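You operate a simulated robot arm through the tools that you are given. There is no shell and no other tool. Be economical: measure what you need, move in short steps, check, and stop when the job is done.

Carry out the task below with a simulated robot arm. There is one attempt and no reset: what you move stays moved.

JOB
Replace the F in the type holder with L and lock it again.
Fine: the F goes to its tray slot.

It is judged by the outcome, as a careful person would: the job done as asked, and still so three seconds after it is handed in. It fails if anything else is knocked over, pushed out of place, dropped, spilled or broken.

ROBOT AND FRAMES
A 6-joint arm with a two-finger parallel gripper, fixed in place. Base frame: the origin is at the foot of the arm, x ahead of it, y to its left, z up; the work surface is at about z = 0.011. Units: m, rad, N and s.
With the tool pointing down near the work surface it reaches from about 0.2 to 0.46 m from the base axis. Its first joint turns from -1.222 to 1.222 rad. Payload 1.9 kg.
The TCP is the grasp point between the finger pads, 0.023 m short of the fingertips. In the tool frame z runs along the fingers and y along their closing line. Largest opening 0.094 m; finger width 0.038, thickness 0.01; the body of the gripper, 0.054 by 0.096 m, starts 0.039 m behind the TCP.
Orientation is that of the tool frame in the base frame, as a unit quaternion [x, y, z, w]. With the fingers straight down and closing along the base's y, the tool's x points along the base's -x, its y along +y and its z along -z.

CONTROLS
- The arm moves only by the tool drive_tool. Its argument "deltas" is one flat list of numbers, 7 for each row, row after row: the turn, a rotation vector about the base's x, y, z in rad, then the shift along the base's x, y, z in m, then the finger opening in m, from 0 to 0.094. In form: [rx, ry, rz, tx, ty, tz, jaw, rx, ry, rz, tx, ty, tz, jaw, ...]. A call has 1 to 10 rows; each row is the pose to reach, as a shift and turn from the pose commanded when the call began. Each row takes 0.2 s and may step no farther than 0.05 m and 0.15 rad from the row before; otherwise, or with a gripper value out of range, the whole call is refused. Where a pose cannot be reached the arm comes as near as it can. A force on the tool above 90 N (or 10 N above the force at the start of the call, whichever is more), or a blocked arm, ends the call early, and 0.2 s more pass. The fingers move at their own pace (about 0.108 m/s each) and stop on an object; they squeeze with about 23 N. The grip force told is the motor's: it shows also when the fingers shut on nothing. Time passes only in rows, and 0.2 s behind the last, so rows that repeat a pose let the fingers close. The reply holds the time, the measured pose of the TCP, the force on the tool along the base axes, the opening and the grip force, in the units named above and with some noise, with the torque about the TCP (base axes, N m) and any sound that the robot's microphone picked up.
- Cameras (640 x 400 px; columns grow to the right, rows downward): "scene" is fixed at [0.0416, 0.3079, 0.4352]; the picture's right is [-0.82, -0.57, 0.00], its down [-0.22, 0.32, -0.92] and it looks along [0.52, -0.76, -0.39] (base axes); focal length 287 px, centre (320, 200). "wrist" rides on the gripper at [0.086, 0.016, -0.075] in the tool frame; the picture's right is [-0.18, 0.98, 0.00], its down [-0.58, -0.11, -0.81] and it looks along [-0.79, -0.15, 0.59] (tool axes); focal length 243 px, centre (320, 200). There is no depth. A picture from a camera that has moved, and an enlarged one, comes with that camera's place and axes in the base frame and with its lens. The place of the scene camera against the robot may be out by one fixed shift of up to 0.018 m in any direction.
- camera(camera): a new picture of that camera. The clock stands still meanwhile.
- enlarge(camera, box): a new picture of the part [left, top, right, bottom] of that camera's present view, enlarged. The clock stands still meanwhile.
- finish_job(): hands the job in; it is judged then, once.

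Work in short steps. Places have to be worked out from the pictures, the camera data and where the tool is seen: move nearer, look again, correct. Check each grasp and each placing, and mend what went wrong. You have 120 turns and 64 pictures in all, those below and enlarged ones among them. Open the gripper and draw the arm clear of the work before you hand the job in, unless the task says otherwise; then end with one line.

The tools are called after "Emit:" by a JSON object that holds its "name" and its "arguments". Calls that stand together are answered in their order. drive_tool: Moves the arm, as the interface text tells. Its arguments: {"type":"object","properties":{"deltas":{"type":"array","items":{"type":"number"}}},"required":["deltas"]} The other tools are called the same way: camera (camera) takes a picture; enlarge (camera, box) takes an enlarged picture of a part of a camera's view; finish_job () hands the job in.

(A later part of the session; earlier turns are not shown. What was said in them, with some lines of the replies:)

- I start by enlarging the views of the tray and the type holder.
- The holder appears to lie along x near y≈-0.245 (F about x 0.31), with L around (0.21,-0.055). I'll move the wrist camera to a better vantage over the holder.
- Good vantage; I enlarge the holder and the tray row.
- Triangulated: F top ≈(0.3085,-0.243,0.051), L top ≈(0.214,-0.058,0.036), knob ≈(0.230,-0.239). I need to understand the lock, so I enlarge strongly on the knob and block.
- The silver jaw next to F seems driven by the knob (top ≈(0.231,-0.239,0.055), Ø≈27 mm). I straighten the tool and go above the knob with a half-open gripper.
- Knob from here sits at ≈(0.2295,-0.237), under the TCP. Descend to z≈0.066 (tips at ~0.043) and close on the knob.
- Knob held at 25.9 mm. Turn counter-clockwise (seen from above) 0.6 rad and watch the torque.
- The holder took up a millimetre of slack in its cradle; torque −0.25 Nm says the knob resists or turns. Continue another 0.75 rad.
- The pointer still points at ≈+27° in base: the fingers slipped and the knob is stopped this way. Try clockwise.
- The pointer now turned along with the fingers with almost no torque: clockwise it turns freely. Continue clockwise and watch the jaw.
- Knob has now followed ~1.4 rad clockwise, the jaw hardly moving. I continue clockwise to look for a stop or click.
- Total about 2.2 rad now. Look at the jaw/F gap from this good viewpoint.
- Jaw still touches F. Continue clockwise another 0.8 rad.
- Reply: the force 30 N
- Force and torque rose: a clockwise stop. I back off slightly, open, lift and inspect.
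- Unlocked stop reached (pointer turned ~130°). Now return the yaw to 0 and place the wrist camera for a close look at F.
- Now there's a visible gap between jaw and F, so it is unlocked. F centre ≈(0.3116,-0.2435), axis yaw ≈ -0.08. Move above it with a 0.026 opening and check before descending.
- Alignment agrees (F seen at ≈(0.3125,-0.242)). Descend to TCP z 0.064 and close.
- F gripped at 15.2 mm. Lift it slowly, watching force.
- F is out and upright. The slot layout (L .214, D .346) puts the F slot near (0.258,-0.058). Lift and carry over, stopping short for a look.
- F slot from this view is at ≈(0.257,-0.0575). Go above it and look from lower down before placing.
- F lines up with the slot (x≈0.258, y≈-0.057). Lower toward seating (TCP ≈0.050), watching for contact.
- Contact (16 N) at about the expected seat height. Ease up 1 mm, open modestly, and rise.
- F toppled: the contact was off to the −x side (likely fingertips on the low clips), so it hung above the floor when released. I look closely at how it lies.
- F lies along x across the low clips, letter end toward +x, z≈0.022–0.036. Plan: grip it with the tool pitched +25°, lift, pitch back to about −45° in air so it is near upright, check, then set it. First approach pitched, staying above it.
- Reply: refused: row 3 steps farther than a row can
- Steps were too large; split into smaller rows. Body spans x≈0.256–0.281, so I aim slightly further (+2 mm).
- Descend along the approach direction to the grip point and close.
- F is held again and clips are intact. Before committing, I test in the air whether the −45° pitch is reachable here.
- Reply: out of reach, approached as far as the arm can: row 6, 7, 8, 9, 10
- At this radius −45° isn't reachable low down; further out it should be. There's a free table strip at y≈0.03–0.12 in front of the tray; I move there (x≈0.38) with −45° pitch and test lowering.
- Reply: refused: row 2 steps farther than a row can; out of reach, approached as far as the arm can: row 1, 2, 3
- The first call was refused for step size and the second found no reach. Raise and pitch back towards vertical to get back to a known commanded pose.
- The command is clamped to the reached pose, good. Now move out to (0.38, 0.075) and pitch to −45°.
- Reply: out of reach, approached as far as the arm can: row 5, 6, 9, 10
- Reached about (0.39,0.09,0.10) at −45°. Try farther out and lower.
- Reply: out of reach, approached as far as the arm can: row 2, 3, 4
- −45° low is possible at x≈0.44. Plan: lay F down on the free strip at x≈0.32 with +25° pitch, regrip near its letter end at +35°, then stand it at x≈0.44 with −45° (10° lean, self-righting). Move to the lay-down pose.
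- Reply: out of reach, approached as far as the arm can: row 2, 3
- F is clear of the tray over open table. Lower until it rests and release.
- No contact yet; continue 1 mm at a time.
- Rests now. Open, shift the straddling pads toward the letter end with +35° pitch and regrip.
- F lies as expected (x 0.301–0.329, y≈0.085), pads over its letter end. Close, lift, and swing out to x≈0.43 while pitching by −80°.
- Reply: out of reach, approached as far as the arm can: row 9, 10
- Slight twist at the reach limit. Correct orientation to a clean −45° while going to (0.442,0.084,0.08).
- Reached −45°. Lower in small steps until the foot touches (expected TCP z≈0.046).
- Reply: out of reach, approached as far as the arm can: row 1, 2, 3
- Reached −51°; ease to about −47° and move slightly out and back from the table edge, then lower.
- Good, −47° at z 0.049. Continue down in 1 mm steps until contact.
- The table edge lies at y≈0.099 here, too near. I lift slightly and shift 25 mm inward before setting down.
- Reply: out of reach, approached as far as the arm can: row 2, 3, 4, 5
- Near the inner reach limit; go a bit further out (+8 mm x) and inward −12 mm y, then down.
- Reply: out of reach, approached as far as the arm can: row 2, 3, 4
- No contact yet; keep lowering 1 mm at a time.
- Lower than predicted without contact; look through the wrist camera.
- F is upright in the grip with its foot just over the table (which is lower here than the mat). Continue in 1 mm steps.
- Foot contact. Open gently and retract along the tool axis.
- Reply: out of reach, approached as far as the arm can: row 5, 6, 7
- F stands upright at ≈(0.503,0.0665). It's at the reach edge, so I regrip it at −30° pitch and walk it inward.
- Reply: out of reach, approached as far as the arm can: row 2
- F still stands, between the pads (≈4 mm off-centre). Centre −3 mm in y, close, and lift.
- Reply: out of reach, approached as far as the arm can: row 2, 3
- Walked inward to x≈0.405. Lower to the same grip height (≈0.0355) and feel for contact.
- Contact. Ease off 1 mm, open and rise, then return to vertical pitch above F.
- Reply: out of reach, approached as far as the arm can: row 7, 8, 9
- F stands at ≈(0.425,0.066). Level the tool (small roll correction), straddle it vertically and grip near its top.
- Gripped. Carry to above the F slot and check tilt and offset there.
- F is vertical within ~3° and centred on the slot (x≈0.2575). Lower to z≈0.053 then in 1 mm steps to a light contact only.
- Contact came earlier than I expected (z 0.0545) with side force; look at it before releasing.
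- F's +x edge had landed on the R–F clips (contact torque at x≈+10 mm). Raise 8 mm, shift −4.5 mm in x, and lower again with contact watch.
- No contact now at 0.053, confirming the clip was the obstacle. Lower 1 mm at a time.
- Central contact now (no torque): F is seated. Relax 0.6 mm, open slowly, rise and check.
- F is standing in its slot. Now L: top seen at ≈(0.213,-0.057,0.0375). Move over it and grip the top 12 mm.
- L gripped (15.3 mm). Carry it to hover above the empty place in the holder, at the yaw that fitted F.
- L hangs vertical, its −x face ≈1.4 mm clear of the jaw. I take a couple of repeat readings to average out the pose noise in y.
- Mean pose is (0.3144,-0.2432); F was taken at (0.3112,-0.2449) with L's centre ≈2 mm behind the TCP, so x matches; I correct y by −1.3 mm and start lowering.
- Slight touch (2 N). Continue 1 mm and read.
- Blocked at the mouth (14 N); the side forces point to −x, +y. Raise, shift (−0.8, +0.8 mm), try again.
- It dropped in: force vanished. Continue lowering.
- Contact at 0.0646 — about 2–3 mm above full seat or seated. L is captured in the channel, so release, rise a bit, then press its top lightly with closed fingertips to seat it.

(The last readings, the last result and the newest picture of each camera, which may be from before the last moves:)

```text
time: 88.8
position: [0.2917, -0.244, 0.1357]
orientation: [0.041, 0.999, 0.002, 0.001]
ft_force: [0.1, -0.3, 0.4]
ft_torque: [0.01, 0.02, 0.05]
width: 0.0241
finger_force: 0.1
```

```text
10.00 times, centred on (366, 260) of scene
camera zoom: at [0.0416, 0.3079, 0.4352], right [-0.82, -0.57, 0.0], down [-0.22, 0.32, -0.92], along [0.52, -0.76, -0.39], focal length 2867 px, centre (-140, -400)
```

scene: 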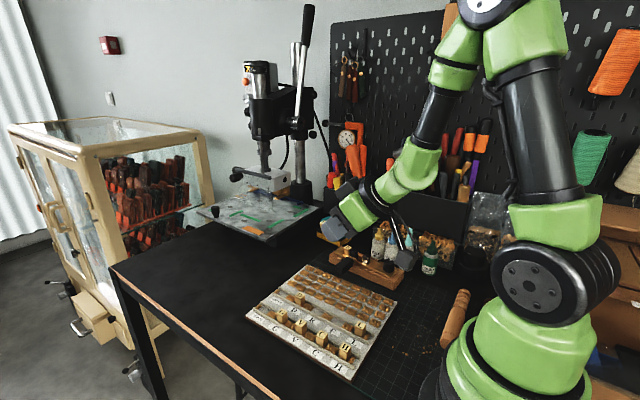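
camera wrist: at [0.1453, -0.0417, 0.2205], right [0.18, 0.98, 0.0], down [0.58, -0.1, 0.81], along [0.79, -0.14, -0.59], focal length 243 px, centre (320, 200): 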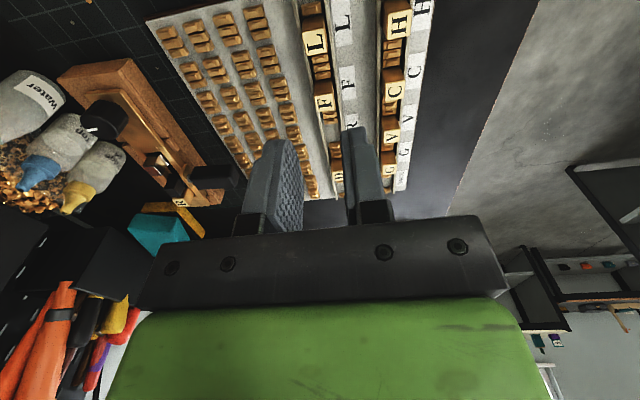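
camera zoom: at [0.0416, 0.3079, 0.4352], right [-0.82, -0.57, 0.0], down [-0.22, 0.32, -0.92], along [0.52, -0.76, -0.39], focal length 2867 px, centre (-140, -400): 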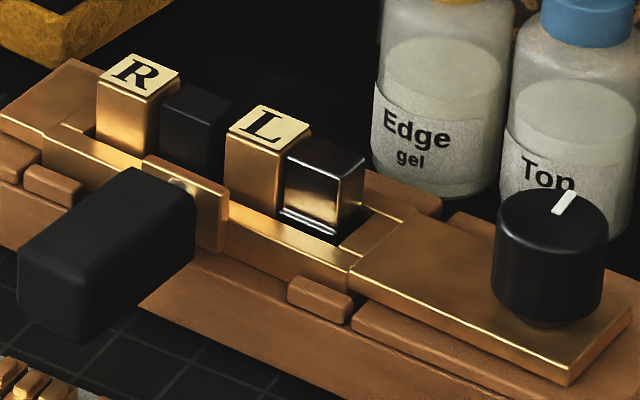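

L sits at R's height next to the jaw. Now go back to the knob (≈(0.231,-0.2375)), yawed −1.5, to turn it counter-clockwise to lock.

Emit:
{"name": "drive_tool", "arguments": {"deltas": [0, 0, -0.142, -0.01, 0.001, 0.005, 0.05, 0, 0, -0.284, -0.02, 0.002, 0.005, 0.05, 0, 0, -0.426, -0.03, 0.003, 0.005, 0.05, 0, 0, -0.568, -0.04, 0.004, 0.005, 0.05, 0, 0, -0.71, -0.05, 0.005, 0.005, 0.05, 0, 0, -0.852, -0.06, 0.006, 0.005, 0.05, 0, 0, -0.994, -0.0615, 0.007, 0.005, 0.05, 0, 0, -1.136, -0.0615, 0.007, 0.005, 0.05, 0, 0, -1.278, -0.0615, 0.007, 0.005, 0.05, 0, 0, -1.42, -0.0615, 0.007, 0.005, 0.05]}}

Emit:
{"name": "camera", "arguments": {"camera": "wrist"}}

```text
time: 91.0
position: [0.2321, -0.2368, 0.1386]
orientation: [0.683, 0.73, 0.001, 0.001]
ft_force: [-0.9, 0.2, -0.2]
ft_torque: [-0.01, -0.03, 0.02]
width: 0.05
finger_force: 0.1
```

```text
2 pictures are left
camera wrist: at [0.2416, -0.1501, 0.2132], right [0.99, -0.12, 0.0], down [-0.07, -0.59, 0.81], along [-0.09, -0.8, -0.59], focal length 243 px, centre (320, 200)
```

wrist: 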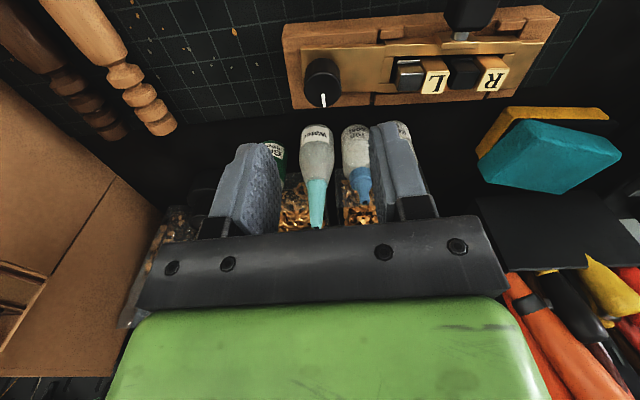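

Knob at ≈(0.233,-0.237), directly below. Descend, grip, and turn counter-clockwise.

Emit:
{"name": "drive_tool", "arguments": {"deltas": [0, 0, 0, 0.001, 0, -0.035, 0.05, 0, 0, 0, 0.001, 0, -0.06, 0.05, 0, 0, 0, 0.001, 0, -0.0715, 0.05, 0, 0, 0, 0.001, 0, -0.0715, 0.05, 0, 0, 0, 0.001, 0, -0.0715, 0.015, 0, 0, 0, 0.001, 0, -0.0715, 0.015, 0, 0, 0, 0.001, 0, -0.0715, 0.015]}}

Emit:
{"name": "drive_tool", "arguments": {"deltas": [0, 0, 0.12, 0, 0, 0, 0.015, 0, 0, 0.24, 0, 0, 0, 0.015, 0, 0, 0.36, 0, 0, 0, 0.015, 0, 0, 0.48, 0, 0, 0, 0.015, 0, 0, 0.6, 0, 0, 0, 0.015, 0, 0, 0.72, 0, 0, 0, 0.015, 0, 0, 0.84, 0, 0, 0, 0.015, 0, 0, 0.96, 0, 0, 0, 0.015, 0, 0, 1.08, 0, 0, 0, 0.015, 0, 0, 1.2, 0, 0, 0, 0.015]}}

```text
time: 92.6
position: [0.2321, -0.238, 0.0666]
orientation: [0.682, 0.732, 0.001, 0.001]
ft_force: [1.2, -0.9, 0.3]
ft_torque: [-0.05, 0.09, -0.04]
width: 0.0244
finger_force: 22.9
```

```text
time: 94.8
position: [0.2315, -0.2371, 0.0673]
orientation: [0.149, 0.989, 0.001, 0.0]
ft_force: [-0.6, -0.1, -2.8]
ft_torque: [0.03, 0.39, -0.04]
width: 0.0245
finger_force: 22.7
```

Turned 1.2 rad freely; continue until the stop (another ~1.0 rad).

Emit:
{"name": "drive_tool", "arguments": {"deltas": [0, 0, 0.12, 0, 0, 0, 0.015, 0, 0, 0.24, 0, 0, 0, 0.015, 0, 0, 0.36, 0, 0, 0, 0.015, 0, 0, 0.48, 0, 0, 0, 0.015, 0, 0, 0.6, 0, 0, 0, 0.015, 0, 0, 0.72, 0, 0, 0, 0.015, 0, 0, 0.84, 0, 0, 0, 0.015]}}

```text
time: 96.4
position: [0.2321, -0.236, 0.0684]
orientation: [-0.267, 0.964, 0.001, 0.0]
ft_force: [-0.7, -3.1, -0.5]
ft_torque: [-0.13, -0.01, -0.43]
width: 0.0244
finger_force: 22.5
```

Torque −0.43 Nm now: it's tightening. Turn a further 0.25 rad to bring it fully home.

Emit:
{"name": "drive_tool", "arguments": {"deltas": [0, 0, 0.1, 0, 0, 0, 0.015, 0, 0, 0.2, 0, 0, 0, 0.015, 0, 0, 0.28, 0, 0, 0, 0.015]}}

```text
time: 97.2
position: [0.2308, -0.2371, 0.0675]
orientation: [-0.399, 0.917, 0.001, -0.001]
ft_force: [2.6, -1.1, 0.4]
ft_torque: [-0.08, -0.1, -0.23]
width: 0.026
finger_force: 23.2
```

The fingers slip on the knob now, i.e. the stop. Open, lift away and check.

Emit:
{"name": "drive_tool", "arguments": {"deltas": [0, 0, 0, 0, 0, 0, 0.03, 0, 0, 0, 0, 0, 0, 0.05, 0, 0, 0, 0, 0, 0, 0.05, 0, 0, 0, 0, 0, 0.03, 0.05, 0, 0, 0, 0, 0, 0.07, 0.05, 0, 0, -0.1, 0, 0, 0.11, 0.05, 0, 0, -0.2, 0, 0.02, 0.15, 0.05, 0, 0, -0.3, 0, 0.04, 0.19, 0.05]}}

Emit:
{"name": "enlarge", "arguments": {"camera": "scene", "box": [290, 235, 410, 340]}}

```text
time: 99.0
position: [0.2305, -0.1956, 0.2607]
orientation: [-0.256, 0.967, 0.003, 0.0]
ft_force: [0.0, -0.9, 0.4]
ft_torque: [-0.04, 0.0, 0.01]
width: 0.0501
finger_force: 0.1
```

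```text
3.81 times, centred on (350, 288) of scene
camera zoom: at [0.0416, 0.3079, 0.4352], right [-0.82, -0.57, 0.0], down [-0.22, 0.32, -0.92], along [0.52, -0.76, -0.39], focal length 1092 px, centre (206, -133)
```

zoom: 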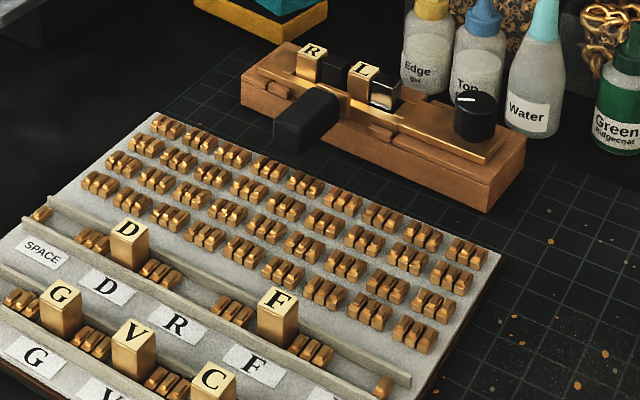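

F stands in its slot, and the knob pointer is back at its original locked angle. Last picture: verify the holder.

Emit:
{"name": "enlarge", "arguments": {"camera": "scene", "box": [334, 240, 408, 286]}}

```text
8.65 times, centred on (371, 263) of scene
camera zoom: at [0.0416, 0.3079, 0.4352], right [-0.82, -0.57, 0.0], down [-0.22, 0.32, -0.92], along [0.52, -0.76, -0.39], focal length 2480 px, centre (-121, -345)
```

zoom: 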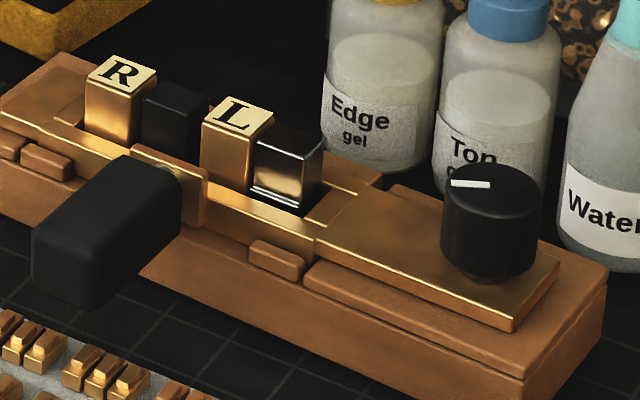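

The holder reads R, spacer, L, jaw, and the knob pointer matches its starting locked angle. I draw the arm up and clear.

Emit:
{"name": "drive_tool", "arguments": {"deltas": [0, 0, -0.1, 0.02, 0.025, 0.03, 0.07, 0, 0, -0.2, 0.04, 0.05, 0.06, 0.09, 0, 0, -0.3, 0.06, 0.075, 0.09, 0.09]}}

```text
time: 99.8
position: [0.2938, -0.1182, 0.3478]
orientation: [-0.108, 0.994, 0.002, 0.0]
ft_force: [0.5, -0.4, 0.6]
ft_torque: [0.01, 0.01, -0.02]
width: 0.09
finger_force: 0.1
```

Emit:
{"name": "finish_job", "arguments": {}}

```text
The job is handed in.
```

L is in the holder with the knob turned back to its original locked angle, and F stands in its tray slot. F tipped over onto the tray clips on the first placing, so I stood it up on the table and placed it again. I didn't test L's clamping directly; in the last picture it sits about 2 mm further from R than F did. The holder also shifted a little in its cradle while I turned the knob.
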